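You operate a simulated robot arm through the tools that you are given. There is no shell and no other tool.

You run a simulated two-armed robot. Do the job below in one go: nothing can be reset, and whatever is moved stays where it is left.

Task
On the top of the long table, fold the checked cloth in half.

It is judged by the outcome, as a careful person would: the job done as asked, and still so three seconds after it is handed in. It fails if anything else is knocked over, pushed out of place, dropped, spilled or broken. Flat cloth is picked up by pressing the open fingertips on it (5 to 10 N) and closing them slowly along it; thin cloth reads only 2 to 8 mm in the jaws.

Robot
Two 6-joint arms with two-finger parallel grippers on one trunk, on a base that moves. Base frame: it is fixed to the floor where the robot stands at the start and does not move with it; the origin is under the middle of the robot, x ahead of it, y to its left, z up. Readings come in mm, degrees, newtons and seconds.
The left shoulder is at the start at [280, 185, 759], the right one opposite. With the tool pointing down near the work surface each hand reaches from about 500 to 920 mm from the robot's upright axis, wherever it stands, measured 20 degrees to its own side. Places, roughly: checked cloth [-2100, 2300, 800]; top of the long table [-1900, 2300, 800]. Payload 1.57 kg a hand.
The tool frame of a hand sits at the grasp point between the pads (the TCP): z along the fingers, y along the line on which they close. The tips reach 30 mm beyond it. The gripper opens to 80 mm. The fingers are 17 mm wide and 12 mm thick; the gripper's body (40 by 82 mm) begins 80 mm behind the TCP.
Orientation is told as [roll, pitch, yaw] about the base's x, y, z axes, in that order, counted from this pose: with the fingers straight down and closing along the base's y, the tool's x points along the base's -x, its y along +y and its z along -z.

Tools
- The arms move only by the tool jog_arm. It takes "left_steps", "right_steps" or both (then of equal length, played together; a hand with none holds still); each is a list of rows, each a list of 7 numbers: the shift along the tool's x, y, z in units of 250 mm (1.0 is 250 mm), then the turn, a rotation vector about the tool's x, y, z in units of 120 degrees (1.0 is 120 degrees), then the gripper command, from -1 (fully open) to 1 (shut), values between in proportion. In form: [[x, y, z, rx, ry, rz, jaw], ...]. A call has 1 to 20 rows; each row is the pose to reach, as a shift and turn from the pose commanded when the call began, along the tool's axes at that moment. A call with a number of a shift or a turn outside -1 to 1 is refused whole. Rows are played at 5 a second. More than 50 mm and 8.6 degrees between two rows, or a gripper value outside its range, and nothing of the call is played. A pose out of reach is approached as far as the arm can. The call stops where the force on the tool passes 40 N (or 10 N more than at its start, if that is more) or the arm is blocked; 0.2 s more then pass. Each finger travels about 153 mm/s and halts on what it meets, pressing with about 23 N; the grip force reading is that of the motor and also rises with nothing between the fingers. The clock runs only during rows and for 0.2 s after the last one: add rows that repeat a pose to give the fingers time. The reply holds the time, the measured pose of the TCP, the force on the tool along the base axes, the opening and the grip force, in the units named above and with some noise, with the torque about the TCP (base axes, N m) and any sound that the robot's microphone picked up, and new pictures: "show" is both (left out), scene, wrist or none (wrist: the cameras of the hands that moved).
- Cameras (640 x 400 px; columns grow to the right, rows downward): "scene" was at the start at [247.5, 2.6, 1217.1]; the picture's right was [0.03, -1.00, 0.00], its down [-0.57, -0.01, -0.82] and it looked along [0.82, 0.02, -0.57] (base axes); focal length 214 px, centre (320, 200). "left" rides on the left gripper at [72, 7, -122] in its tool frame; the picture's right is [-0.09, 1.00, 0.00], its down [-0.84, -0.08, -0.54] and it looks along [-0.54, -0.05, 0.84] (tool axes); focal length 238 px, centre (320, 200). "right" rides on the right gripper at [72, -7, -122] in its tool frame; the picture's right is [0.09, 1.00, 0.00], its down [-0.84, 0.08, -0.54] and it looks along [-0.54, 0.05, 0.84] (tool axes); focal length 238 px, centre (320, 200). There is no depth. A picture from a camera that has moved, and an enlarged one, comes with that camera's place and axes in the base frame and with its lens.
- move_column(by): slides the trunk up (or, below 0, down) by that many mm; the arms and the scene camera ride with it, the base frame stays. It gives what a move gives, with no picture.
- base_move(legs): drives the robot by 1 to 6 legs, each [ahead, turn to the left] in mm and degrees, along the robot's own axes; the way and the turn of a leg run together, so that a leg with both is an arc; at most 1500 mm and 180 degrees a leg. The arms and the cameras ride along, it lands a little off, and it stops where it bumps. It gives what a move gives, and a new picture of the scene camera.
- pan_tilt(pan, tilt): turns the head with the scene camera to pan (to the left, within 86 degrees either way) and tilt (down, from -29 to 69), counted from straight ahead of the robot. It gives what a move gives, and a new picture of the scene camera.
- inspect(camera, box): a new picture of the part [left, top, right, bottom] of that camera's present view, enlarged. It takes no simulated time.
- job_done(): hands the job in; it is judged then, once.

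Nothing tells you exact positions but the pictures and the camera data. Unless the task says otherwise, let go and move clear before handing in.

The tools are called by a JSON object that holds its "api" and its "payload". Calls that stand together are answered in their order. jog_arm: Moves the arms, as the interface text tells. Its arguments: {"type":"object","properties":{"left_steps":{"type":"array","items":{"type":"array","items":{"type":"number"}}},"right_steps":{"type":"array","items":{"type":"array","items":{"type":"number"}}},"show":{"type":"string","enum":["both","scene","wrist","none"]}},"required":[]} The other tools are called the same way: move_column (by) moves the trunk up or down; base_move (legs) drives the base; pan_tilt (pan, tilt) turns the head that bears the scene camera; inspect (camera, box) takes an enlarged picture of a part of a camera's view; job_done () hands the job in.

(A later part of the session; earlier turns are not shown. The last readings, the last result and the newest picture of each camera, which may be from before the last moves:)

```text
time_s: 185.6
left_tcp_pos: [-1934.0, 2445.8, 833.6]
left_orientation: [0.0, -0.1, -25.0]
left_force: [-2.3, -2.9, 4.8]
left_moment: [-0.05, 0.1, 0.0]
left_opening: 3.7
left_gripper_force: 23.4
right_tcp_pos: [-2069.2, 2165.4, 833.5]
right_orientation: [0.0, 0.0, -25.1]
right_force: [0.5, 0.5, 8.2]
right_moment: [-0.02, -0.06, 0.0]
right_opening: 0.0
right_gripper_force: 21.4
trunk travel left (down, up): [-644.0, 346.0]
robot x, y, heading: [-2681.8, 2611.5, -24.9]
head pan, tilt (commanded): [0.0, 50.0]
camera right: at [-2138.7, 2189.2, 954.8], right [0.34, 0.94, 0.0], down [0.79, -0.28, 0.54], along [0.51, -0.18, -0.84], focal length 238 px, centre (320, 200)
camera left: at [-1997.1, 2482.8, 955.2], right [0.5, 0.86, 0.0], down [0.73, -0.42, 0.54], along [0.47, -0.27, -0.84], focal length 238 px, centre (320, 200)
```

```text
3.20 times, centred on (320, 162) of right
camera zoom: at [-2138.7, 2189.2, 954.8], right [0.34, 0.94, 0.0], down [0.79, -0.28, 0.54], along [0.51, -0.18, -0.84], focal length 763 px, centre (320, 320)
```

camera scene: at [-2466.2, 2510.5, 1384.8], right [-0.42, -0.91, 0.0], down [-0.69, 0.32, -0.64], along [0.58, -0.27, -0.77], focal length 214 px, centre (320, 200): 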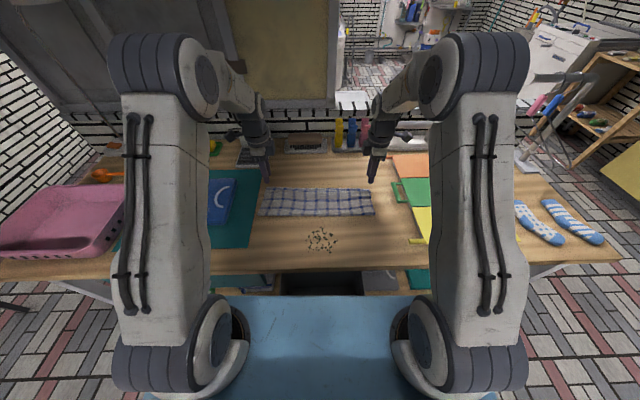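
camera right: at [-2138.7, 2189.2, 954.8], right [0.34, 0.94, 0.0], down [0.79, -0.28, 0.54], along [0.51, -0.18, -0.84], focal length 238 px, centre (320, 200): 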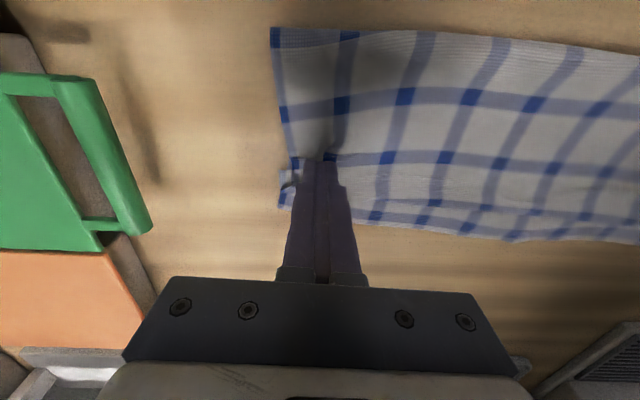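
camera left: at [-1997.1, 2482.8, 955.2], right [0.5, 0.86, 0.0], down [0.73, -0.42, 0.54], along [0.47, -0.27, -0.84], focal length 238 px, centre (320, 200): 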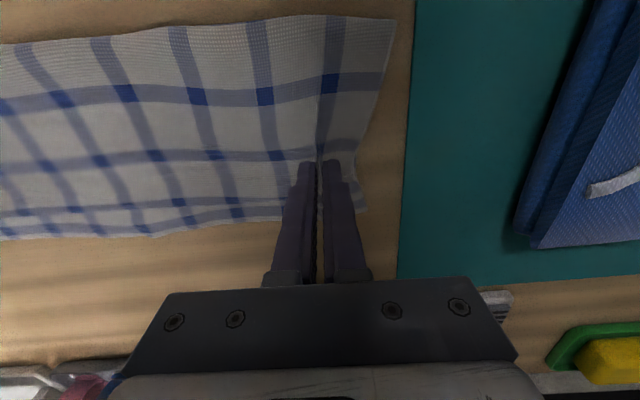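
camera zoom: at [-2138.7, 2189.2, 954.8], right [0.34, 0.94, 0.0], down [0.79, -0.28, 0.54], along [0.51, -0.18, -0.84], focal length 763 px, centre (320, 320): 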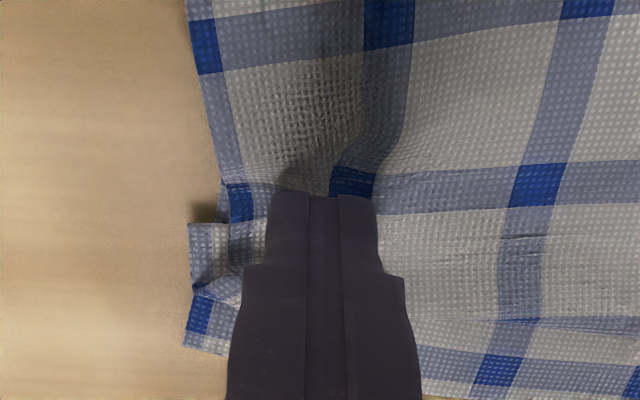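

The left hand took both layers and the right one slipped, so I open both slowly again to spread the cloth back out.

{"api": "jog_arm", "payload": {"left_steps": [[0, 0, 0, 0, 0, 0, 0.92], [0, 0, 0, 0, 0, 0, 0.84], [0, 0, 0, 0, 0, 0, 0.76], [0, 0, 0, 0, 0, 0, 0.68], [0, 0, 0, 0, 0, 0, 0.6], [0, 0, 0, 0, 0, 0, 0.52], [0, 0, 0, 0, 0, 0, 0.44], [0, 0, 0, 0, 0, 0, 0.36], [0, 0, 0, 0, 0, 0, 0.28], [0, 0, 0, 0, 0, 0, 0.2], [0, 0, -0.02, 0, 0, 0, 0.2], [0, 0, -0.08, 0, 0, 0, 0.2], [0, 0, -0.16, 0, 0, 0, 0.2], [0, 0, -0.26, 0, 0, 0, 0.2]], "right_steps": [[0, 0, 0, 0, 0, 0, 0.92], [0, 0, 0, 0, 0, 0, 0.84], [0, 0, 0, 0, 0, 0, 0.76], [0, 0, 0, 0, 0, 0, 0.68], [0, 0, 0, 0, 0, 0, 0.6], [0, 0, 0, 0, 0, 0, 0.52], [0, 0, 0, 0, 0, 0, 0.44], [0, 0, 0, 0, 0, 0, 0.36], [0, 0, 0, 0, 0, 0, 0.28], [0, 0, 0, 0, 0, 0, 0.2], [0, 0, -0.02, 0, 0, 0, 0.2], [0, 0, -0.08, 0, 0, 0, 0.2], [0, 0, -0.16, 0, 0, 0, 0.2], [0, 0, -0.26, 0, 0, 0, 0.2]], "show": "wrist"}}

{"api": "inspect", "payload": {"camera": "scene", "box": [240, 140, 400, 240]}}

{"api": "inspect", "payload": {"camera": "left", "box": [240, 80, 440, 205]}}

{"api": "inspect", "payload": {"camera": "right", "box": [220, 80, 420, 205]}}

```text
time_s: 188.6
left_tcp_pos: [-1934.0, 2446.2, 897.9]
left_orientation: [0.0, 0.0, -24.9]
left_force: [0.7, 0.3, -0.5]
left_moment: [-0.02, 0.03, 0.0]
left_opening: 31.8
left_gripper_force: 0.0
right_tcp_pos: [-2069.2, 2163.3, 898.4]
right_orientation: [0.0, 0.1, -25.1]
right_force: [0.0, -0.1, -0.5]
right_moment: [0.0, 0.03, -0.05]
right_opening: 31.8
right_gripper_force: 0.1
trunk travel left (down, up): [-644.0, 346.0]
robot x, y, heading: [-2681.3, 2610.1, -24.8]
head pan, tilt (commanded): [0.0, 50.0]
camera right: at [-2137.1, 2188.0, 1019.5], right [0.34, 0.94, 0.0], down [0.79, -0.28, 0.54], along [0.51, -0.18, -0.84], focal length 238 px, centre (320, 200)
camera left: at [-1996.7, 2482.3, 1020.2], right [0.5, 0.86, 0.0], down [0.73, -0.42, 0.54], along [0.47, -0.27, -0.84], focal length 238 px, centre (320, 200)
```

right: 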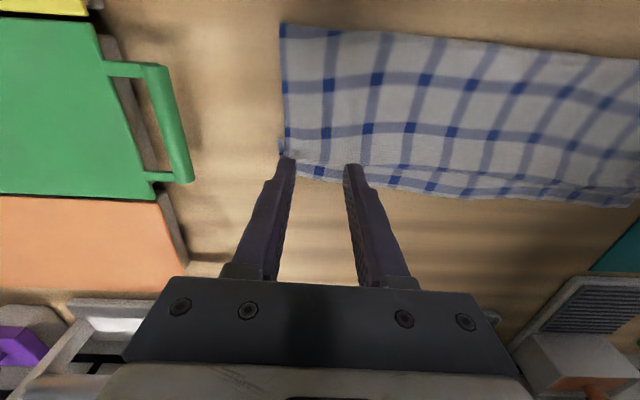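
left: 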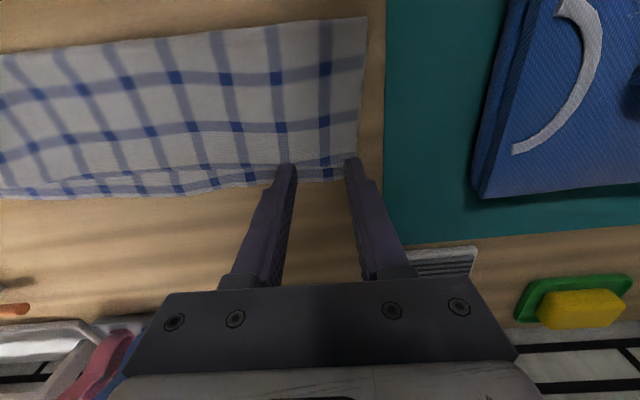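

```text
4.00 times, centred on (320, 190) of scene
camera zoom: at [-2466.3, 2510.5, 1384.8], right [-0.42, -0.91, 0.0], down [-0.69, 0.32, -0.64], along [0.58, -0.27, -0.77], focal length 858 px, centre (320, 240)
```

zoom: 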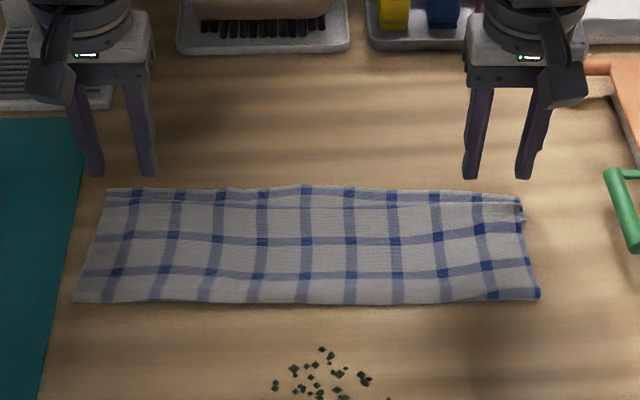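

```text
3.20 times, centred on (340, 142) of left
camera zoom: at [-1996.7, 2482.3, 1020.2], right [0.5, 0.86, 0.0], down [0.73, -0.42, 0.54], along [0.47, -0.27, -0.84], focal length 763 px, centre (256, 384)
```

zoom: 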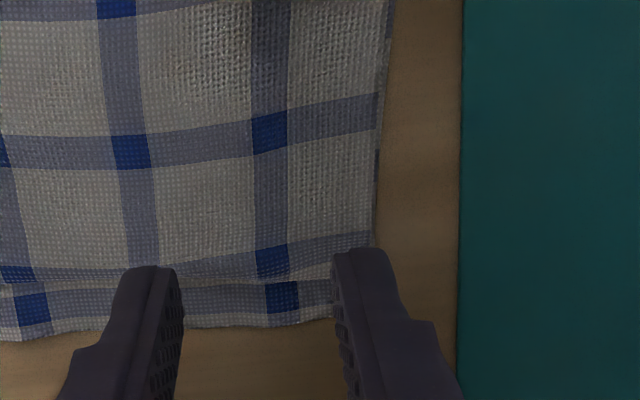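

```text
3.20 times, centred on (320, 142) of right
camera zoom: at [-2137.1, 2188.0, 1019.5], right [0.34, 0.94, 0.0], down [0.79, -0.28, 0.54], along [0.51, -0.18, -0.84], focal length 763 px, centre (320, 384)
```

zoom: 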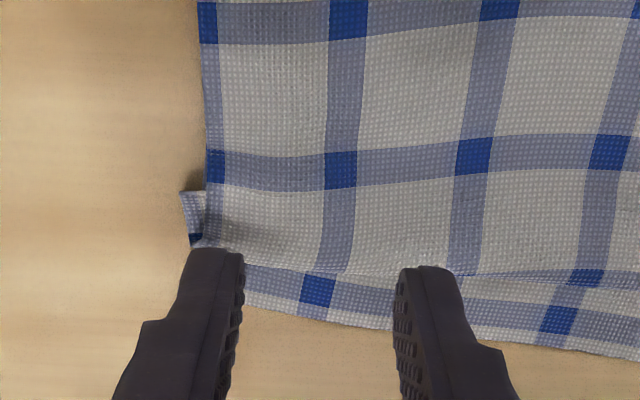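

The ripple on the left is now flat; only the right corner's edge strip is tucked under, with a small tab poking out at the side. I'll press on that tab with the closed right fingertips and draw it forward to untuck it.

{"api": "jog_arm", "payload": {"right_steps": [[-0.012, -0.05, 0, 0, 0, 0, 0.6], [-0.024, -0.1, 0.02, 0, 0, 0, 1], [-0.036, -0.15, 0.06, 0, 0, 0, 1], [-0.048, -0.192, 0.12, 0, 0, 0, 1], [-0.048, -0.192, 0.18, 0, 0, 0, 1], [-0.048, -0.192, 0.235, 0, 0, 0, 1], [-0.048, -0.192, 0.245, 0, 0, 0, 1], [-0.048, -0.192, 0.245, 0, 0, 0, 1]], "show": "wrist"}}

{"api": "inspect", "payload": {"camera": "right", "box": [240, 80, 440, 205]}}

{"api": "inspect", "payload": {"camera": "scene", "box": [330, 160, 410, 210]}}

```text
time_s: 190.4
left_tcp_pos: [-1934.4, 2445.3, 896.8]
left_orientation: [0.0, 0.1, -24.9]
left_force: [-0.5, 0.5, -0.1]
left_moment: [0.0, 0.0, 0.01]
left_opening: 31.9
left_gripper_force: 0.0
right_tcp_pos: [-2080.1, 2115.7, 835.4]
right_orientation: [0.0, 0.0, -25.1]
right_force: [-0.5, 0.6, 0.5]
right_moment: [-0.02, 0.01, -0.05]
right_opening: 0.1
right_gripper_force: 21.7
trunk travel left (down, up): [-644.0, 346.0]
robot x, y, heading: [-2680.6, 2611.0, -24.8]
head pan, tilt (commanded): [0.0, 50.0]
camera right: at [-2147.4, 2140.7, 957.3], right [0.34, 0.94, 0.0], down [0.79, -0.28, 0.54], along [0.51, -0.18, -0.84], focal length 238 px, centre (320, 200)
```

right: 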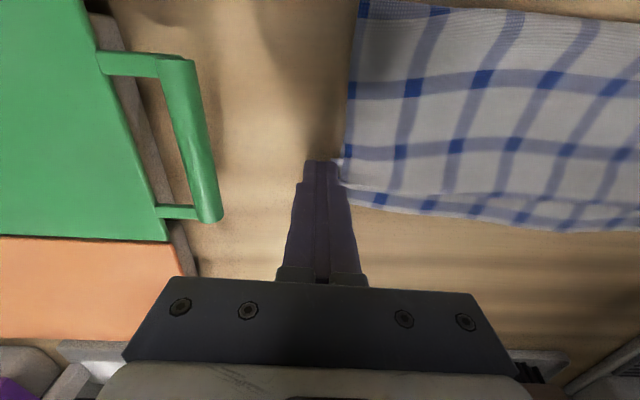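

```text
3.20 times, centred on (340, 142) of right
camera zoom: at [-2147.4, 2140.7, 957.3], right [0.34, 0.94, 0.0], down [0.79, -0.28, 0.54], along [0.51, -0.18, -0.84], focal length 763 px, centre (256, 384)
```

zoom: 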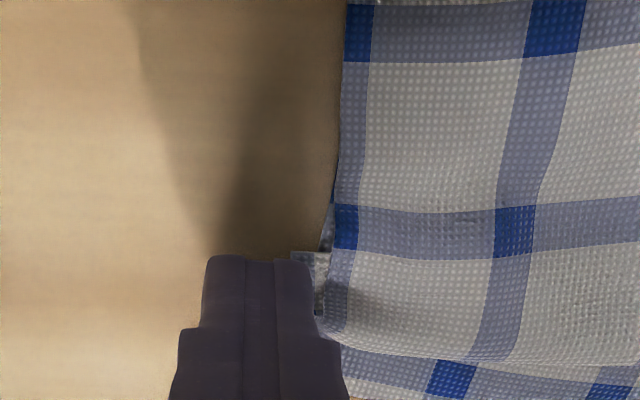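

```text
8.00 times, centred on (370, 185) of scene
camera zoom: at [-2466.5, 2510.6, 1384.9], right [-0.42, -0.91, 0.0], down [-0.69, 0.32, -0.64], along [0.58, -0.27, -0.77], focal length 1716 px, centre (-80, 320)
```

zoom: 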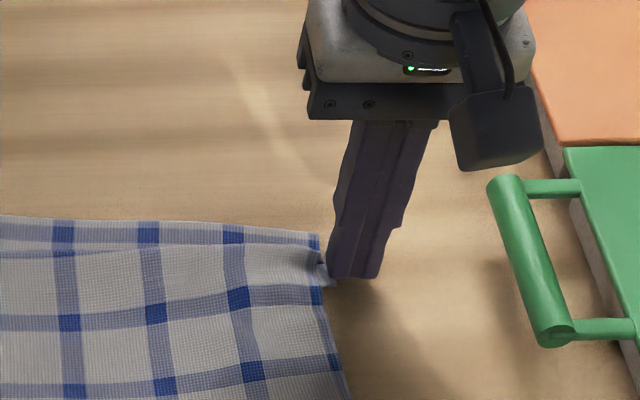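

{"api": "jog_arm", "payload": {"right_steps": [[0, 0.008, 0.008, 0, 0, 0, 1], [0, 0.008, 0.013, 0, 0, 0, 1], [0, 0.008, 0.013, 0, 0, 0, 1]], "show": "none"}}

```text
time_s: 191.2
left_tcp_pos: [-1933.7, 2444.5, 897.3]
left_orientation: [0.1, 0.0, -24.9]
left_force: [0.1, -0.2, -0.6]
left_moment: [0.0, 0.02, -0.01]
left_opening: 31.9
left_gripper_force: 0.1
right_tcp_pos: [-2078.2, 2118.3, 833.3]
right_orientation: [0.0, 0.1, -25.1]
right_force: [-1.1, -0.8, 0.2]
right_moment: [-0.02, -0.03, 0.01]
right_opening: 0.0
right_gripper_force: 21.7
trunk travel left (down, up): [-644.0, 346.0]
robot x, y, heading: [-2678.3, 2607.2, -25.0]
head pan, tilt (commanded): [0.0, 50.0]
```

{"api": "jog_arm", "payload": {"right_steps": [[0, 0, 0.004, 0, 0, 0, 1], [0, 0, 0.006, 0, 0, 0, 1], [0, 0, 0.006, 0, 0, 0, 1]], "show": "none"}}

```text
time_s: 192.0
left_tcp_pos: [-1934.2, 2445.7, 897.6]
left_orientation: [0.0, 0.1, -24.9]
left_force: [0.5, -0.3, -0.1]
left_moment: [-0.03, -0.02, -0.02]
left_opening: 31.9
left_gripper_force: 0.1
right_tcp_pos: [-2078.5, 2117.7, 832.3]
right_orientation: [-0.1, 0.1, -25.1]
right_force: [-0.5, 0.7, 4.5]
right_moment: [0.06, -0.03, -0.03]
right_opening: 0.0
right_gripper_force: 21.8
trunk travel left (down, up): [-644.0, 346.0]
robot x, y, heading: [-2678.7, 2609.0, -24.9]
head pan, tilt (commanded): [0.0, 50.0]
```

Contact at 4.5 N. I draw forward 40 mm, then lift.

{"api": "jog_arm", "payload": {"right_steps": [[-0.02, -0.001, 0.001, 0, 0, 0, 1], [-0.04, -0.003, 0.001, 0, 0, 0, 1], [-0.06, -0.004, 0.001, 0, 0, 0, 1], [-0.08, -0.006, 0.001, 0, 0, 0, 1], [-0.1, -0.008, 0.001, 0, 0, 0, 1], [-0.12, -0.01, 0.001, 0, 0, 0, 1], [-0.14, -0.012, 0.001, 0, 0, 0, 1], [-0.16, -0.012, 0.001, 0, 0, 0, 1], [-0.16, -0.012, 0.001, 0, 0, 0, 1]], "show": "wrist"}}

{"api": "inspect", "payload": {"camera": "right", "box": [240, 80, 440, 205]}}

{"api": "inspect", "payload": {"camera": "scene", "box": [330, 160, 410, 210]}}

```text
time_s: 194.0
left_tcp_pos: [-1934.6, 2445.2, 896.6]
left_orientation: [0.0, 0.0, -25.0]
left_force: [-0.1, 1.5, -0.3]
left_moment: [0.01, 0.01, -0.01]
left_opening: 31.9
left_gripper_force: 0.1
right_tcp_pos: [-2044.7, 2098.6, 832.3]
right_orientation: [0.1, 0.1, -25.0]
right_force: [-1.2, -0.5, 4.2]
right_moment: [0.03, 0.02, 0.04]
right_opening: 0.2
right_gripper_force: 21.8
trunk travel left (down, up): [-644.0, 346.0]
robot x, y, heading: [-2681.2, 2611.4, -24.8]
head pan, tilt (commanded): [0.0, 50.0]
camera right: at [-2112.3, 2122.3, 953.8], right [0.34, 0.94, 0.0], down [0.79, -0.28, 0.54], along [0.51, -0.18, -0.84], focal length 238 px, centre (320, 200)
```

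right: 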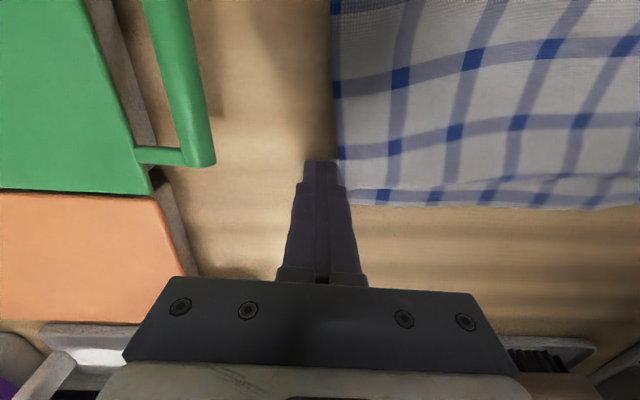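

```text
3.20 times, centred on (340, 142) of right
camera zoom: at [-2112.3, 2122.3, 953.8], right [0.34, 0.94, 0.0], down [0.79, -0.28, 0.54], along [0.51, -0.18, -0.84], focal length 763 px, centre (256, 384)
```

zoom: 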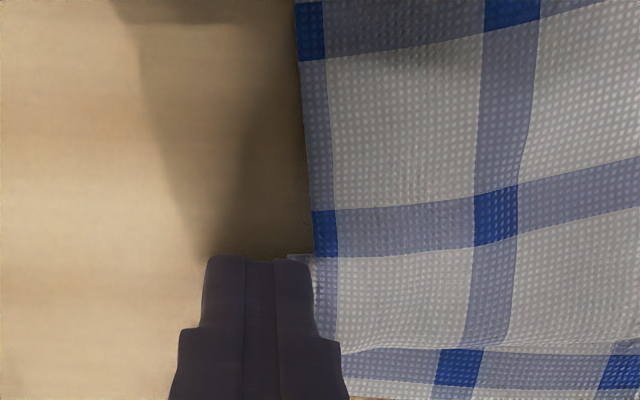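

```text
8.00 times, centred on (370, 185) of scene
camera zoom: at [-2466.8, 2510.8, 1384.9], right [-0.42, -0.91, 0.0], down [-0.69, 0.32, -0.64], along [0.58, -0.27, -0.77], focal length 1716 px, centre (-80, 320)
```

zoom: 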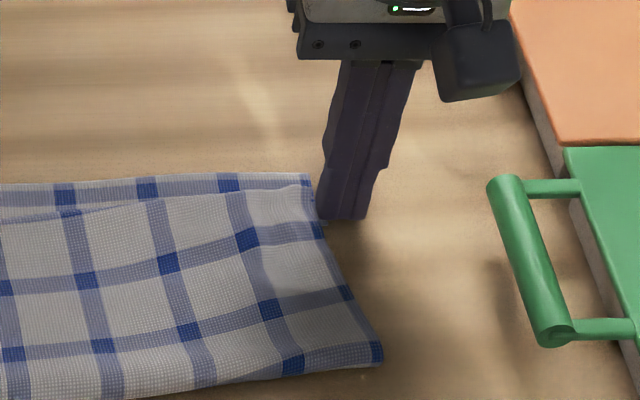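

The whole right end slid along with the tab. I lift the hand and reassess.

{"api": "jog_arm", "payload": {"right_steps": [[0, 0, -0.02, 0, 0, 0, 1], [0, -0.02, -0.1, 0, 0, 0, 1], [0, -0.06, -0.2, 0, 0, 0, 1], [0, -0.1, -0.3, 0, 0, 0, 1], [0, -0.1, -0.3, 0, 0, 0, 1]], "show": "wrist"}}

{"api": "inspect", "payload": {"camera": "scene", "box": [240, 150, 400, 250]}}

{"api": "inspect", "payload": {"camera": "scene", "box": [330, 165, 394, 205]}}

{"api": "inspect", "payload": {"camera": "right", "box": [280, 60, 480, 185]}}

```text
time_s: 195.2
left_tcp_pos: [-1934.1, 2444.4, 897.3]
left_orientation: [0.0, 0.0, -24.9]
left_force: [-0.7, -0.3, 0.5]
left_moment: [0.01, 0.0, -0.01]
left_opening: 32.1
left_gripper_force: 0.1
right_tcp_pos: [-2054.0, 2075.4, 906.7]
right_orientation: [0.0, 0.1, -25.0]
right_force: [-0.3, -0.1, 0.0]
right_moment: [0.0, -0.01, -0.03]
right_opening: 0.0
right_gripper_force: 21.4
trunk travel left (down, up): [-644.0, 346.0]
robot x, y, heading: [-2678.6, 2611.0, -24.8]
head pan, tilt (commanded): [0.0, 50.0]
camera right: at [-2122.5, 2100.4, 1029.5], right [0.34, 0.94, 0.0], down [0.79, -0.28, 0.54], along [0.51, -0.18, -0.84], focal length 238 px, centre (320, 200)
```

right: 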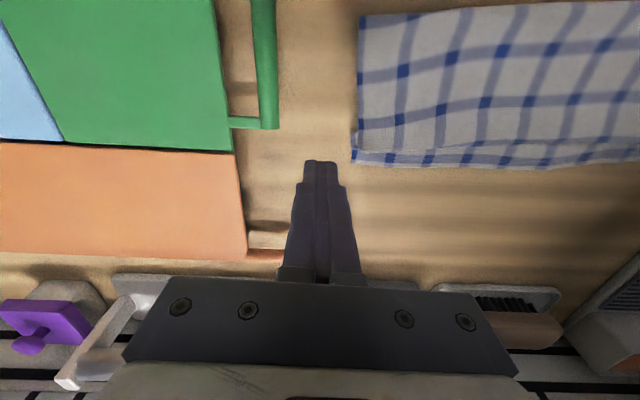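

```text
4.00 times, centred on (320, 200) of scene
camera zoom: at [-2466.6, 2510.7, 1384.9], right [-0.42, -0.91, 0.0], down [-0.69, 0.32, -0.64], along [0.58, -0.27, -0.77], focal length 858 px, centre (320, 200)
```

zoom: 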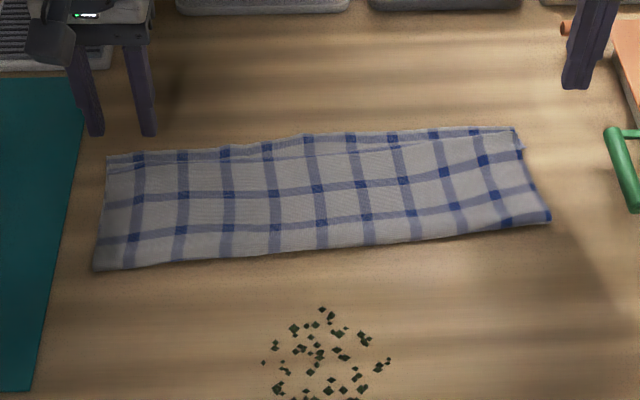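

```text
10.00 times, centred on (362, 185) of scene
camera zoom: at [-2466.6, 2510.7, 1384.9], right [-0.42, -0.91, 0.0], down [-0.69, 0.32, -0.64], along [0.58, -0.27, -0.77], focal length 2145 px, centre (-100, 350)
```

zoom: 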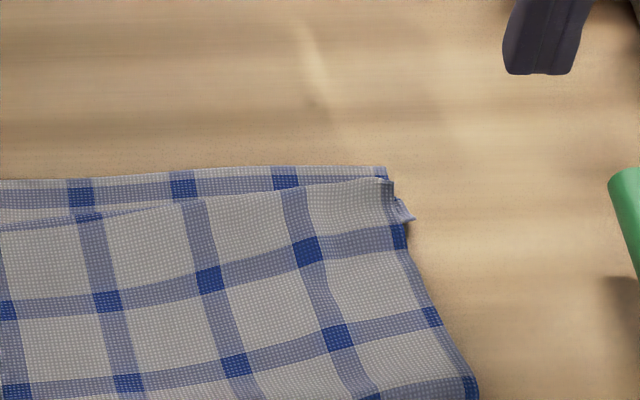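

```text
3.20 times, centred on (380, 122) of right
camera zoom: at [-2122.5, 2100.4, 1029.5], right [0.34, 0.94, 0.0], down [0.79, -0.28, 0.54], along [0.51, -0.18, -0.84], focal length 763 px, centre (128, 448)
```

zoom: 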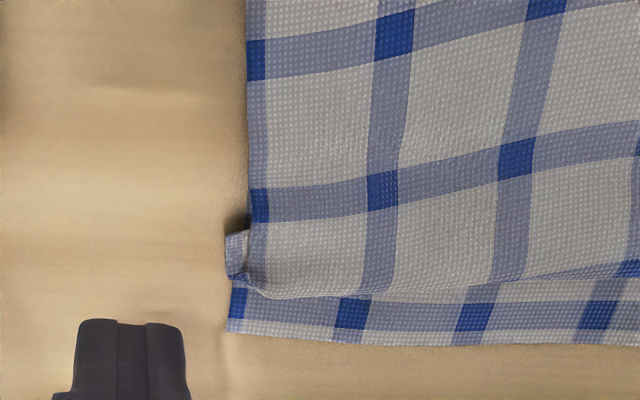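

The fold is good but the right corner strip is still tucked and the cloth has turned ~5°. Since hanging and laying works well, I'll redo it gripping the exposed lower edge strip with a sideways pinch (so the held edge stays straight). I position the hands over the strip's corners.

{"api": "jog_arm", "payload": {"left_steps": [[-0.03, -0.004, 0, 0, 0, -0.016, 0.25], [-0.06, -0.008, 0.03, 0, 0, -0.032, 0.25], [-0.092, -0.011, 0.06, 0, 0, -0.047, 0.25], [-0.092, -0.011, 0.09, 0, 0, -0.047, 0.25], [-0.092, -0.011, 0.116, 0, 0, -0.047, 0.25], [-0.092, -0.011, 0.116, 0, 0, -0.047, 0.25]], "right_steps": [[-0.009, 0.09, 0, 0, 0, -0.016, 0.25], [-0.018, 0.18, 0.03, 0, 0, -0.032, 0.25], [-0.026, 0.268, 0.07, 0, 0, -0.047, 0.25], [-0.026, 0.268, 0.11, 0, 0, -0.047, 0.25], [-0.026, 0.268, 0.155, 0, 0, -0.047, 0.25], [-0.026, 0.268, 0.155, 0, 0, -0.047, 0.25]], "show": "wrist"}}

{"api": "inspect", "payload": {"camera": "left", "box": [240, 100, 440, 225]}}

{"api": "inspect", "payload": {"camera": "right", "box": [220, 100, 420, 225]}}

```text
time_s: 196.6
left_tcp_pos: [-1914.6, 2433.0, 866.9]
left_orientation: [0.0, 0.1, -19.3]
left_force: [0.0, -0.1, 0.0]
left_moment: [0.01, 0.0, -0.02]
left_opening: 29.8
left_gripper_force: 0.0
right_tcp_pos: [-2020.3, 2134.6, 868.4]
right_orientation: [0.0, 0.1, -19.3]
right_force: [0.9, -0.9, -0.4]
right_moment: [-0.03, 0.0, -0.01]
right_opening: 29.9
right_gripper_force: 0.0
trunk travel left (down, up): [-644.0, 346.0]
robot x, y, heading: [-2681.7, 2605.8, -24.7]
head pan, tilt (commanded): [0.0, 50.0]
camera right: at [-2090.5, 2152.2, 990.0], right [0.24, 0.97, 0.0], down [0.82, -0.21, 0.54], along [0.52, -0.13, -0.84], focal length 238 px, centre (320, 200)
camera left: at [-1980.5, 2463.5, 990.7], right [0.42, 0.91, 0.0], down [0.76, -0.35, 0.54], along [0.49, -0.23, -0.84], focal length 238 px, centre (320, 200)
```

right: 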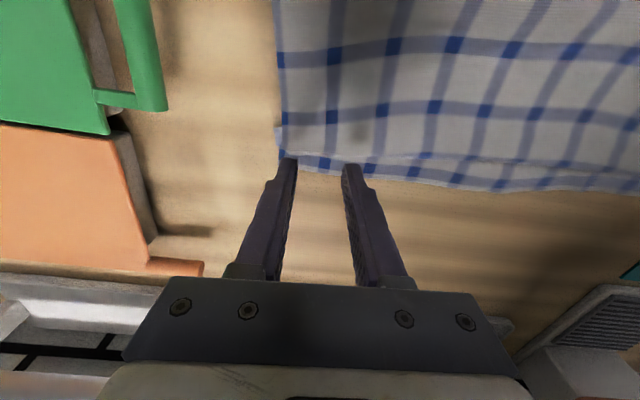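
left: 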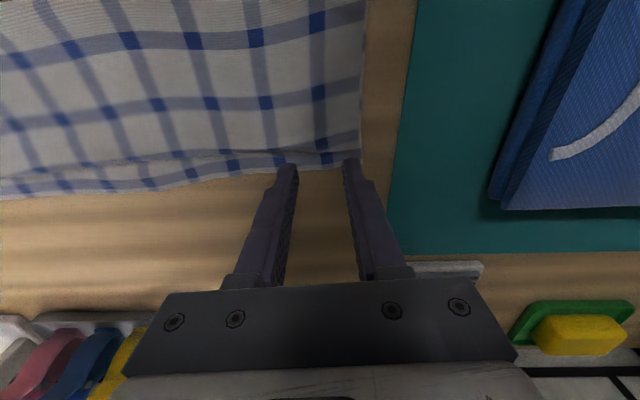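

```text
3.20 times, centred on (340, 162) of left
camera zoom: at [-1980.5, 2463.5, 990.7], right [0.42, 0.91, 0.0], down [0.76, -0.35, 0.54], along [0.49, -0.23, -0.84], focal length 763 px, centre (256, 320)
```

zoom: 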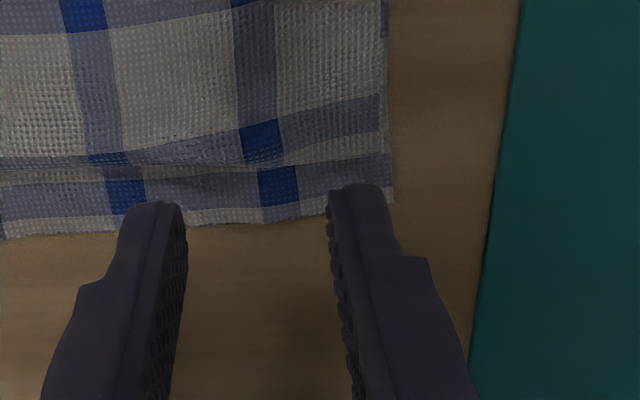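

```text
3.20 times, centred on (320, 162) of right
camera zoom: at [-2090.5, 2152.2, 990.0], right [0.24, 0.97, 0.0], down [0.82, -0.21, 0.54], along [0.52, -0.13, -0.84], focal length 763 px, centre (320, 320)
```

zoom: 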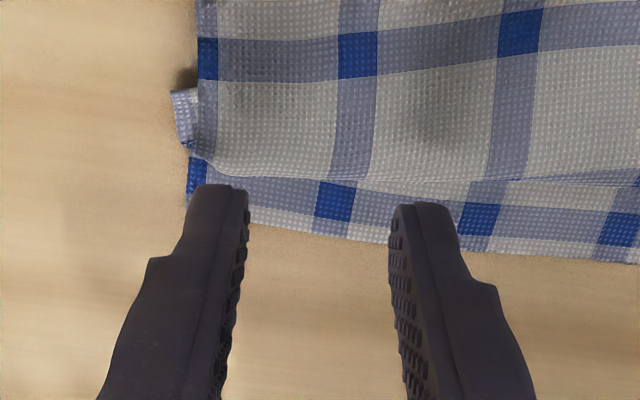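

{"api": "jog_arm", "payload": {"left_steps": [[-0.018, 0, 0.04, 0, 0, 0, 0.25], [-0.036, 0, 0.08, 0, 0, 0, 0.25], [-0.036, 0, 0.11, 0, 0, 0, 0.25], [-0.036, 0, 0.124, 0, 0, 0, 0.25], [-0.036, 0, 0.124, 0, 0, 0, 0.25]], "right_steps": [[-0.025, 0.006, 0.04, 0, 0, 0, 0.25], [-0.05, 0.012, 0.08, 0, 0, 0, 0.25], [-0.05, 0.012, 0.11, 0, 0, 0, 0.25], [-0.05, 0.012, 0.128, 0, 0, 0, 0.25], [-0.05, 0.012, 0.128, 0, 0, 0, 0.25]], "show": "none"}}

{"api": "inspect", "payload": {"camera": "left", "box": [240, 100, 440, 225]}}

{"api": "inspect", "payload": {"camera": "right", "box": [220, 100, 420, 225]}}

```text
time_s: 197.8
left_tcp_pos: [-1907.2, 2430.7, 836.7]
left_orientation: [0.0, 0.0, -19.3]
left_force: [0.0, -1.4, 0.0]
left_moment: [-0.03, 0.01, 0.03]
left_opening: 30.3
left_gripper_force: 0.1
right_tcp_pos: [-2007.3, 2131.5, 836.3]
right_orientation: [0.1, 0.2, -19.5]
right_force: [0.2, 0.2, 0.4]
right_moment: [-0.02, 0.0, -0.01]
right_opening: 30.1
right_gripper_force: 0.2
trunk travel left (down, up): [-644.0, 346.0]
robot x, y, heading: [-2689.8, 2606.0, -25.1]
head pan, tilt (commanded): [0.0, 50.0]
```

```text
3.20 times, centred on (340, 162) of left
camera zoom: at [-1972.4, 2460.7, 959.4], right [0.42, 0.91, 0.0], down [0.76, -0.35, 0.54], along [0.49, -0.23, -0.84], focal length 763 px, centre (256, 320)
```

zoom: 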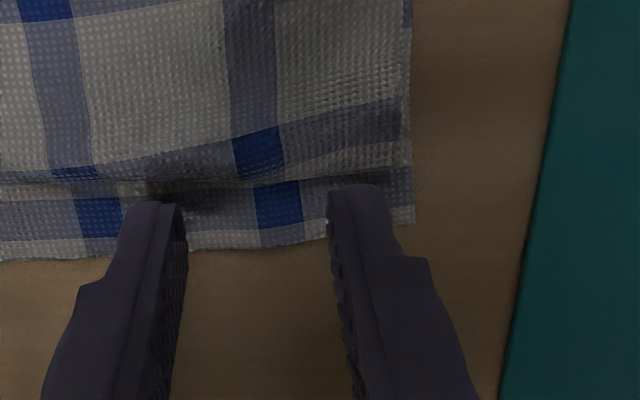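

```text
3.20 times, centred on (320, 162) of right
camera zoom: at [-2077.7, 2150.4, 957.3], right [0.24, 0.97, 0.0], down [0.82, -0.21, 0.54], along [0.52, -0.13, -0.84], focal length 763 px, centre (320, 320)
```

zoom: 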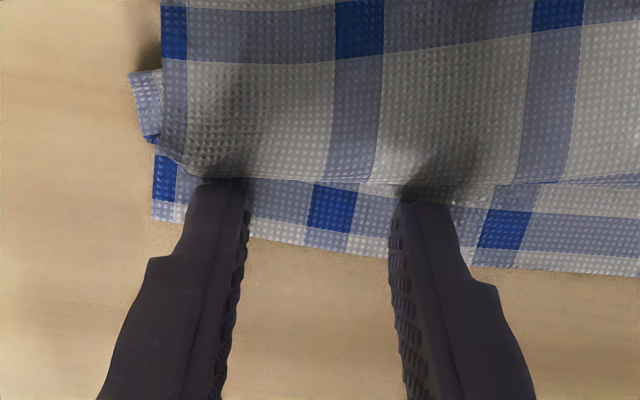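

Both pads are centred on the exposed strip. I lower to contact.

{"api": "jog_arm", "payload": {"left_steps": [[0, 0, 0.008, 0, 0, 0, 0.25], [0, 0, 0.016, 0, 0, 0, 0.25], [0, 0, 0.016, 0, 0, 0, 0.25]], "right_steps": [[0, 0, 0.008, 0, 0, 0, 0.25], [0, 0, 0.014, 0, 0, 0, 0.25], [0, 0, 0.014, 0, 0, 0, 0.25]], "show": "none"}}

```text
time_s: 198.6
left_tcp_pos: [-1907.0, 2429.6, 832.5]
left_orientation: [0.0, 0.1, -19.3]
left_force: [-0.3, 0.1, 0.6]
left_moment: [-0.03, -0.02, -0.01]
left_opening: 30.1
left_gripper_force: 0.1
right_tcp_pos: [-2008.2, 2133.2, 832.8]
right_orientation: [-0.1, 0.1, -19.4]
right_force: [0.0, 0.3, 0.5]
right_moment: [-0.02, -0.01, 0.0]
right_opening: 30.1
right_gripper_force: 0.0
trunk travel left (down, up): [-644.0, 346.0]
robot x, y, heading: [-2679.6, 2607.1, -25.2]
head pan, tilt (commanded): [0.0, 50.0]
```

{"api": "jog_arm", "payload": {"left_steps": [[0, 0, 0.006, 0, 0, 0, 0.25], [0, 0, 0.006, 0, 0, 0, 0.25]], "right_steps": [[0, 0, 0.006, 0, 0, 0, 0.25], [0, 0, 0.006, 0, 0, 0, 0.25]], "show": "none"}}

```text
time_s: 199.2
left_tcp_pos: [-1907.2, 2430.9, 833.1]
left_orientation: [0.0, 0.0, -19.3]
left_force: [0.0, 0.2, 3.3]
left_moment: [0.03, 0.03, 0.04]
left_opening: 30.2
left_gripper_force: 0.0
right_tcp_pos: [-2007.0, 2132.5, 831.5]
right_orientation: [0.1, 0.0, -19.3]
right_force: [0.1, 0.6, 4.5]
right_moment: [0.01, 0.03, 0.0]
right_opening: 29.9
right_gripper_force: 0.0
trunk travel left (down, up): [-644.0, 346.0]
robot x, y, heading: [-2682.8, 2611.2, -24.9]
head pan, tilt (commanded): [0.0, 50.0]
```

{"api": "jog_arm", "payload": {"left_steps": [[0, 0, 0.004, 0, 0, 0, 0.25], [0, 0, 0.004, 0, 0, 0, 0.25]], "right_steps": [[0, 0, 0.003, 0, 0, 0, 0.25], [0, 0, 0.003, 0, 0, 0, 0.25]], "show": "none"}}

```text
time_s: 199.8
left_tcp_pos: [-1906.8, 2430.3, 832.0]
left_orientation: [0.0, -0.1, -19.3]
left_force: [-3.3, -0.2, 13.5]
left_moment: [0.17, 0.11, 0.05]
left_opening: 29.7
left_gripper_force: 0.1
right_tcp_pos: [-2008.1, 2133.5, 831.0]
right_orientation: [0.0, 0.0, -19.5]
right_force: [2.1, 0.3, 7.9]
right_moment: [-0.04, -0.07, -0.01]
right_opening: 30.1
right_gripper_force: 0.0
trunk travel left (down, up): [-644.0, 346.0]
robot x, y, heading: [-2678.7, 2610.6, -25.1]
head pan, tilt (commanded): [0.0, 50.0]
```

{"api": "jog_arm", "payload": {"left_steps": [[0, 0, -0.002, 0, 0, 0, 0.25], [0, 0, -0.002, 0, 0, 0, 0.32], [0, 0, -0.002, 0, 0, 0, 0.39], [0, 0, -0.002, 0, 0, 0, 0.46], [0, 0, -0.002, 0, 0, 0, 0.53], [0, 0, -0.002, 0, 0, 0, 0.6], [0, 0, -0.002, 0, 0, 0, 0.67], [0, 0, -0.002, 0, 0, 0, 0.74], [0, 0, -0.002, 0, 0, 0, 0.81], [0, 0, -0.002, 0, 0, 0, 0.88], [0, 0, -0.002, 0, 0, 0, 0.95], [0, 0, -0.002, 0, 0, 0, 1], [0, 0, -0.002, 0, 0, 0, 1], [0, 0, -0.002, 0, 0, 0, 1]], "right_steps": [[0, 0, 0, 0, 0, 0, 0.25], [0, 0, 0, 0, 0, 0, 0.32], [0, 0, 0, 0, 0, 0, 0.39], [0, 0, 0, 0, 0, 0, 0.46], [0, 0, 0, 0, 0, 0, 0.53], [0, 0, 0, 0, 0, 0, 0.6], [0, 0, 0, 0, 0, 0, 0.67], [0, 0, 0, 0, 0, 0, 0.74], [0, 0, 0, 0, 0, 0, 0.81], [0, 0, 0, 0, 0, 0, 0.88], [0, 0, 0, 0, 0, 0, 0.95], [0, 0, 0, 0, 0, 0, 1], [0, 0, 0, 0, 0, 0, 1], [0, 0, 0, 0, 0, 0, 1]], "show": "wrist"}}

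{"api": "inspect", "payload": {"camera": "left", "box": [240, 100, 440, 225]}}

{"api": "inspect", "payload": {"camera": "right", "box": [220, 100, 420, 225]}}

```text
time_s: 202.8
left_tcp_pos: [-1906.8, 2430.3, 832.4]
left_orientation: [0.0, -0.1, -19.3]
left_force: [-3.7, -13.3, 9.5]
left_moment: [-0.37, 0.12, -0.01]
left_opening: 2.5
left_gripper_force: 22.7
right_tcp_pos: [-2007.9, 2132.3, 831.7]
right_orientation: [0.1, 0.1, -19.5]
right_force: [4.3, 13.2, 17.8]
right_moment: [0.37, -0.14, -0.04]
right_opening: 2.2
right_gripper_force: 23.4
trunk travel left (down, up): [-644.0, 346.0]
robot x, y, heading: [-2682.9, 2611.2, -24.9]
head pan, tilt (commanded): [0.0, 50.0]
camera right: at [-2078.3, 2151.1, 952.9], right [0.24, 0.97, 0.0], down [0.81, -0.21, 0.54], along [0.53, -0.13, -0.84], focal length 238 px, centre (320, 200)
camera left: at [-1973.0, 2461.0, 954.4], right [0.42, 0.91, 0.0], down [0.76, -0.35, 0.54], along [0.49, -0.23, -0.84], focal length 238 px, centre (320, 200)
```

right: 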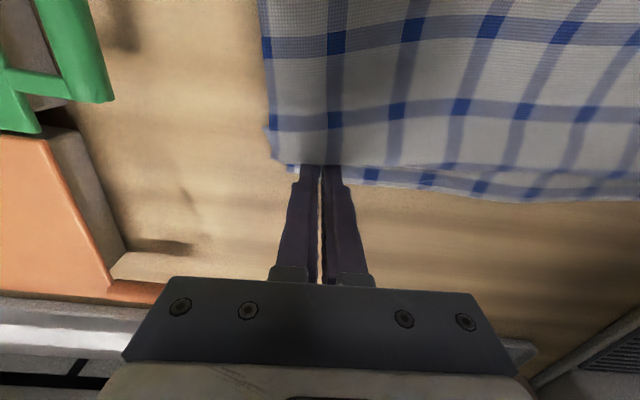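
left: 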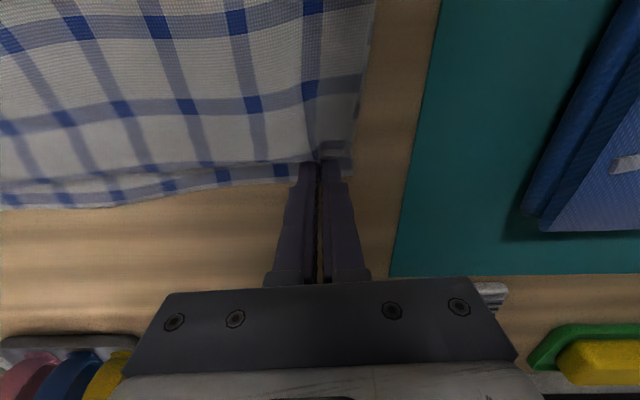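

```text
3.20 times, centred on (340, 162) of left
camera zoom: at [-1973.0, 2461.0, 954.4], right [0.42, 0.91, 0.0], down [0.76, -0.35, 0.54], along [0.49, -0.23, -0.84], focal length 763 px, centre (256, 320)
```

zoom: 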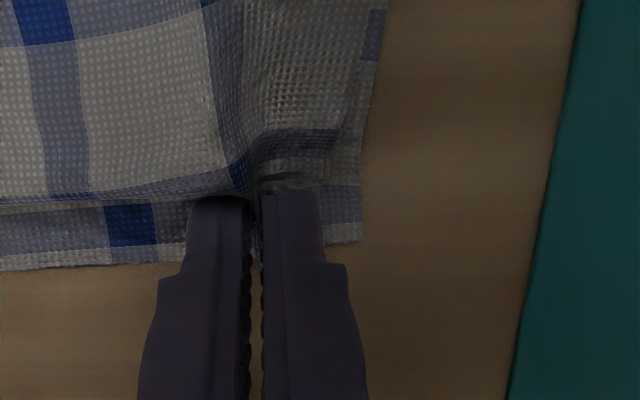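

```text
3.20 times, centred on (320, 162) of right
camera zoom: at [-2078.3, 2151.1, 952.9], right [0.24, 0.97, 0.0], down [0.81, -0.21, 0.54], along [0.53, -0.13, -0.84], focal length 763 px, centre (320, 320)
```

zoom: 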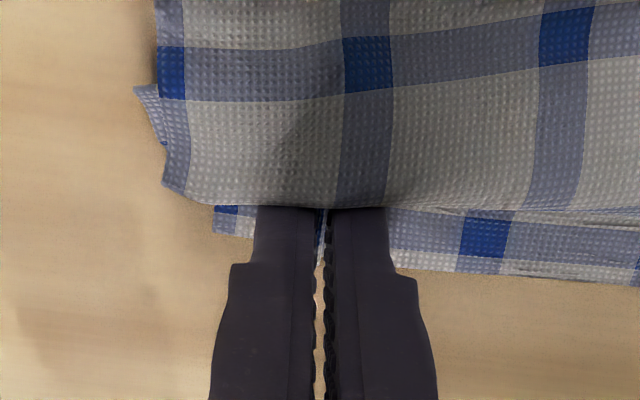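

Both hands now hold just the single-layer edge strip (2.2–2.5 mm). I relax the tension and lift, letting the other layer unfold downward.

{"api": "jog_arm", "payload": {"left_steps": [[0, -0.02, -0.008, 0, 0, 0, 1], [0, -0.03, -0.04, 0, 0, 0, 1], [0.03, -0.028, -0.1, 0, 0, 0.005, 1], [0.07, -0.025, -0.17, 0, 0, 0.011, 1], [0.11, -0.022, -0.24, 0, 0, 0.018, 1], [0.15, -0.019, -0.31, 0, 0, 0.024, 1], [0.19, -0.016, -0.38, 0, 0, 0.03, 1], [0.23, -0.013, -0.45, 0, 0, 0.036, 1], [0.27, -0.01, -0.52, 0, 0, 0.042, 1], [0.31, -0.008, -0.6, 0, 0, 0.047, 1], [0.31, -0.008, -0.6, 0, 0, 0.047, 1]], "right_steps": [[0, 0.02, -0.008, 0, 0, 0, 1], [0, 0.03, -0.04, 0, 0, 0, 1], [0.045, 0.034, -0.1, 0, 0, 0.005, 1], [0.1, 0.038, -0.17, 0, 0, 0.011, 1], [0.16, 0.042, -0.24, 0, 0, 0.018, 1], [0.215, 0.046, -0.31, 0, 0, 0.024, 1], [0.27, 0.05, -0.38, 0, 0, 0.03, 1], [0.33, 0.053, -0.45, 0, 0, 0.036, 1], [0.385, 0.057, -0.52, 0, 0, 0.042, 1], [0.44, 0.06, -0.6, 0, 0, 0.047, 1], [0.44, 0.06, -0.6, 0, 0, 0.047, 1]], "show": "none"}}

{"api": "inspect", "payload": {"camera": "scene", "box": [200, 100, 440, 250]}}

```text
time_s: 205.2
left_tcp_pos: [-1980.6, 2453.9, 982.9]
left_orientation: [0.0, 0.0, -25.0]
left_force: [0.4, 1.4, 0.0]
left_moment: [0.0, -0.03, 0.0]
left_opening: 2.3
left_gripper_force: 23.0
right_tcp_pos: [-2105.9, 2183.7, 981.3]
right_orientation: [0.0, 0.1, -25.1]
right_force: [0.5, 0.4, -0.4]
right_moment: [-0.05, 0.02, -0.01]
right_opening: 2.2
right_gripper_force: 22.7
trunk travel left (down, up): [-644.0, 346.0]
robot x, y, heading: [-2682.3, 2606.9, -24.9]
head pan, tilt (commanded): [0.0, 50.0]
```

```text
2.67 times, centred on (320, 175) of scene
camera zoom: at [-2466.7, 2510.7, 1384.9], right [-0.42, -0.91, 0.0], down [-0.69, 0.32, -0.64], along [0.58, -0.27, -0.77], focal length 572 px, centre (320, 267)
```

zoom: 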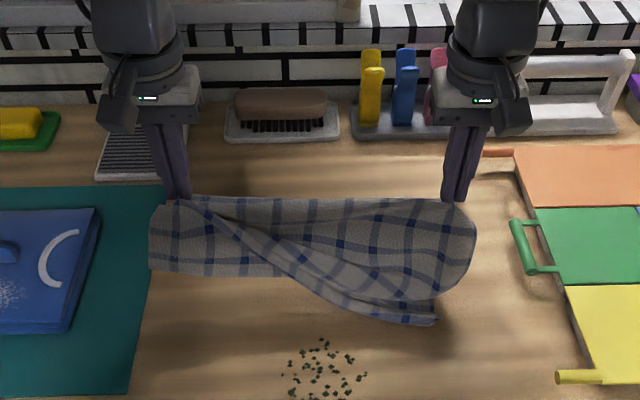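

The left hand also caught the other layer's corner. I set the edge back down on the table, straight, to regrip the left side more carefully.

{"api": "jog_arm", "payload": {"left_steps": [[-0.06, 0, 0.06, 0, 0, 0, 1], [-0.12, 0.003, 0.13, 0, 0, 0, 1], [-0.18, 0.006, 0.2, 0, 0, 0, 1], [-0.24, 0.009, 0.27, 0, 0, 0, 1], [-0.29, 0.012, 0.34, 0, 0, 0, 1], [-0.32, 0.015, 0.41, 0, 0, 0, 1], [-0.34, 0.018, 0.47, 0, 0, 0, 1], [-0.35, 0.02, 0.53, 0, 0, 0, 1], [-0.36, 0.022, 0.575, 0, 0, 0, 1], [-0.36, 0.024, 0.592, 0, 0, 0, 1], [-0.36, 0.024, 0.592, 0, 0, 0, 1]], "right_steps": [[-0.06, 0, 0.06, 0, 0, 0, 1], [-0.12, -0.003, 0.13, 0, 0, 0, 1], [-0.18, -0.006, 0.2, 0, 0, 0, 1], [-0.24, -0.009, 0.27, 0, 0, 0, 1], [-0.29, -0.012, 0.34, 0, 0, 0, 1], [-0.32, -0.015, 0.41, 0, 0, 0, 1], [-0.34, -0.018, 0.47, 0, 0, 0, 1], [-0.35, -0.02, 0.53, 0, 0, 0, 1], [-0.36, -0.022, 0.57, 0, 0, 0, 1], [-0.36, -0.024, 0.586, 0, 0, 0, 1], [-0.36, -0.024, 0.586, 0, 0, 0, 1]], "show": "wrist"}}

{"api": "inspect", "payload": {"camera": "scene", "box": [220, 120, 420, 245]}}

{"api": "inspect", "payload": {"camera": "left", "box": [220, 60, 460, 210]}}

```text
time_s: 207.6
left_tcp_pos: [-1896.8, 2420.8, 833.5]
left_orientation: [0.1, 0.0, -24.9]
left_force: [-1.9, -7.2, 0.5]
left_moment: [-0.23, 0.09, 0.02]
left_opening: 2.2
left_gripper_force: 23.2
right_tcp_pos: [-2027.1, 2139.6, 832.3]
right_orientation: [0.0, 0.1, -25.1]
right_force: [3.0, 7.2, 0.8]
right_moment: [0.26, -0.1, 0.0]
right_opening: 2.3
right_gripper_force: 23.3
trunk travel left (down, up): [-644.0, 346.0]
robot x, y, heading: [-2679.0, 2611.1, -25.0]
head pan, tilt (commanded): [0.0, 50.0]
camera right: at [-2095.7, 2164.2, 954.6], right [0.34, 0.94, 0.0], down [0.79, -0.28, 0.54], along [0.51, -0.18, -0.84], focal length 238 px, centre (320, 200)
camera left: at [-1958.5, 2458.0, 956.4], right [0.5, 0.86, 0.0], down [0.73, -0.42, 0.54], along [0.47, -0.27, -0.84], focal length 238 px, centre (320, 200)
```

right: 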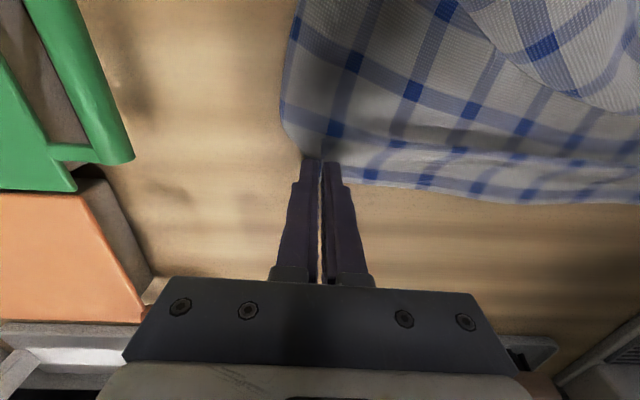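
left: 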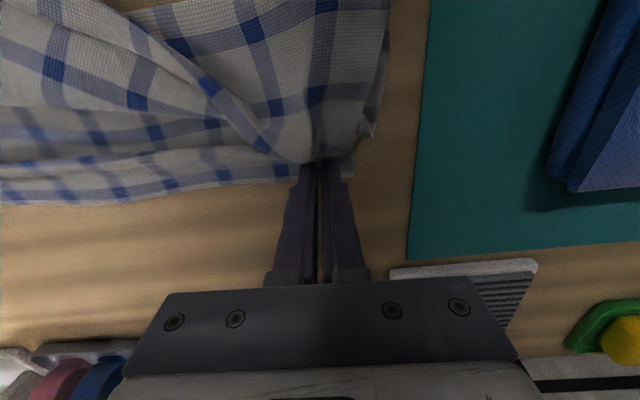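

```text
3.20 times, centred on (320, 182) of scene
camera zoom: at [-2466.5, 2510.6, 1384.9], right [-0.42, -0.91, 0.0], down [-0.69, 0.32, -0.64], along [0.58, -0.27, -0.77], focal length 686 px, centre (320, 256)
```

zoom: 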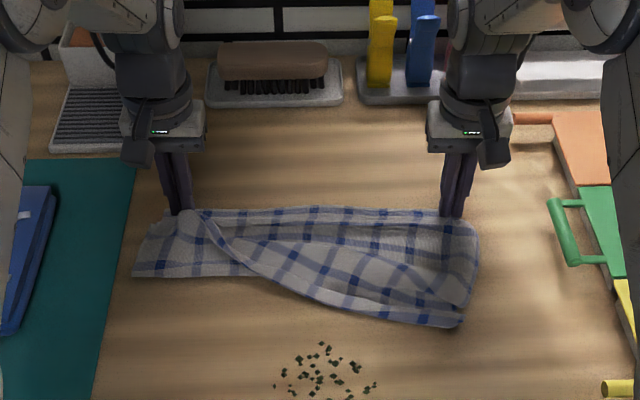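

```text
2.67 times, centred on (340, 135) of left
camera zoom: at [-1958.5, 2458.0, 956.4], right [0.5, 0.86, 0.0], down [0.73, -0.42, 0.54], along [0.47, -0.27, -0.84], focal length 636 px, centre (267, 373)
```

zoom: 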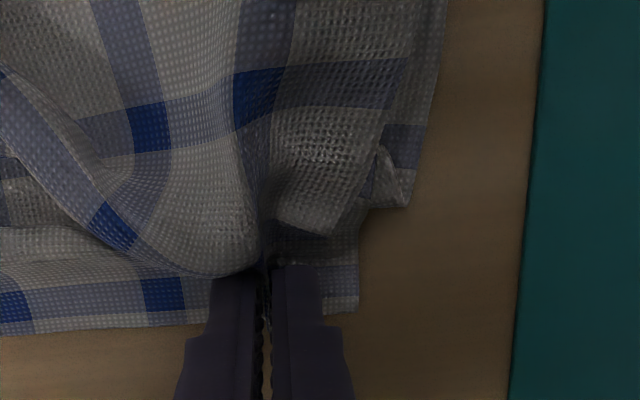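

{"api": "jog_arm", "payload": {"left_steps": [[0, 0, 0.003, 0, 0, 0, 0.92], [0, 0, 0.003, 0, 0, 0, 0.84], [0, 0, 0.003, 0, 0, 0, 0.76], [0, 0, 0.003, 0, 0, 0, 0.68], [0, 0, 0.003, 0, 0, 0, 0.6], [0, 0, 0.003, 0, 0, 0, 0.52], [0, 0, 0.003, 0, 0, 0, 0.44], [0, 0, 0.003, 0, 0, 0, 0.36], [0, 0, 0.003, 0, 0, 0, 0.28], [0, 0, 0.003, 0, 0, 0, 0.2], [0, 0, -0.02, 0, 0, 0, 0.2], [0, 0, -0.08, 0, 0, 0, 0.2], [0, 0, -0.14, 0, 0, 0, 0.2], [0, 0, -0.14, 0, 0, 0, 0.2]], "show": "wrist"}}

{"api": "inspect", "payload": {"camera": "scene", "box": [220, 120, 420, 245]}}

{"api": "inspect", "payload": {"camera": "left", "box": [220, 60, 460, 210]}}

```text
time_s: 210.6
left_tcp_pos: [-1894.6, 2421.3, 867.5]
left_orientation: [0.0, 0.0, -25.0]
left_force: [0.1, -0.3, -0.1]
left_moment: [0.0, 0.02, 0.01]
left_opening: 32.2
left_gripper_force: 0.0
right_tcp_pos: [-2027.6, 2138.7, 833.0]
right_orientation: [-0.1, 0.1, -25.1]
right_force: [-0.4, 0.4, 0.3]
right_moment: [-0.03, 0.02, 0.02]
right_opening: 2.2
right_gripper_force: 22.8
trunk travel left (down, up): [-644.0, 346.0]
robot x, y, heading: [-2681.2, 2609.1, -24.7]
head pan, tilt (commanded): [0.0, 50.0]
camera left: at [-1957.2, 2459.2, 990.7], right [0.5, 0.86, 0.0], down [0.73, -0.42, 0.54], along [0.47, -0.27, -0.84], focal length 238 px, centre (320, 200)
```

left: 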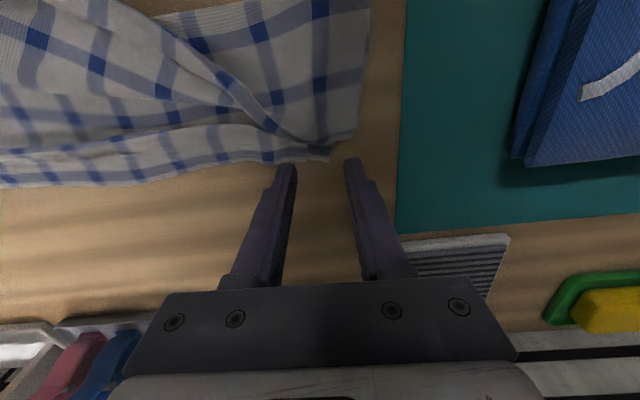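

```text
3.20 times, centred on (320, 182) of scene
camera zoom: at [-2466.6, 2510.7, 1384.9], right [-0.42, -0.91, 0.0], down [-0.69, 0.32, -0.64], along [0.58, -0.27, -0.77], focal length 686 px, centre (320, 256)
```

zoom: 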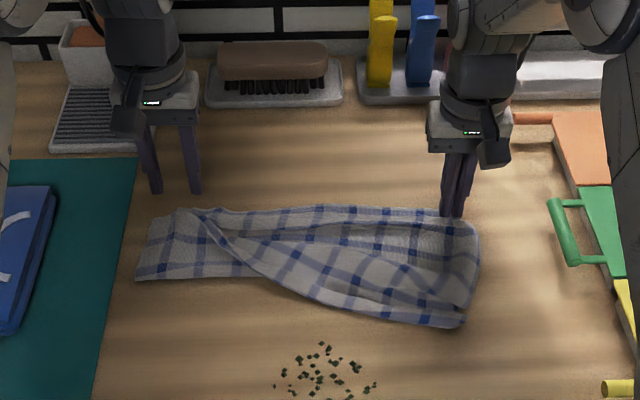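

```text
2.67 times, centred on (340, 135) of left
camera zoom: at [-1957.2, 2459.2, 990.7], right [0.5, 0.86, 0.0], down [0.73, -0.42, 0.54], along [0.47, -0.27, -0.84], focal length 636 px, centre (267, 373)
```

zoom: 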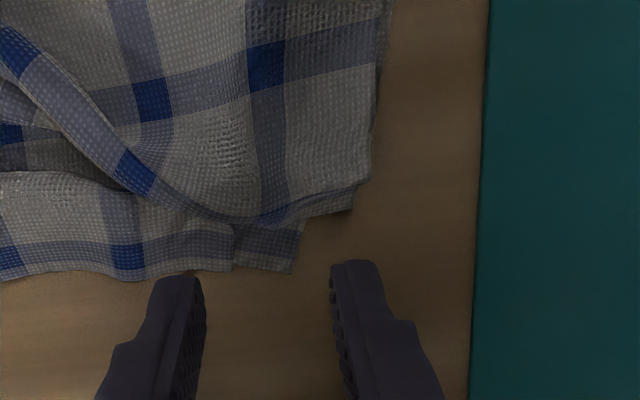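

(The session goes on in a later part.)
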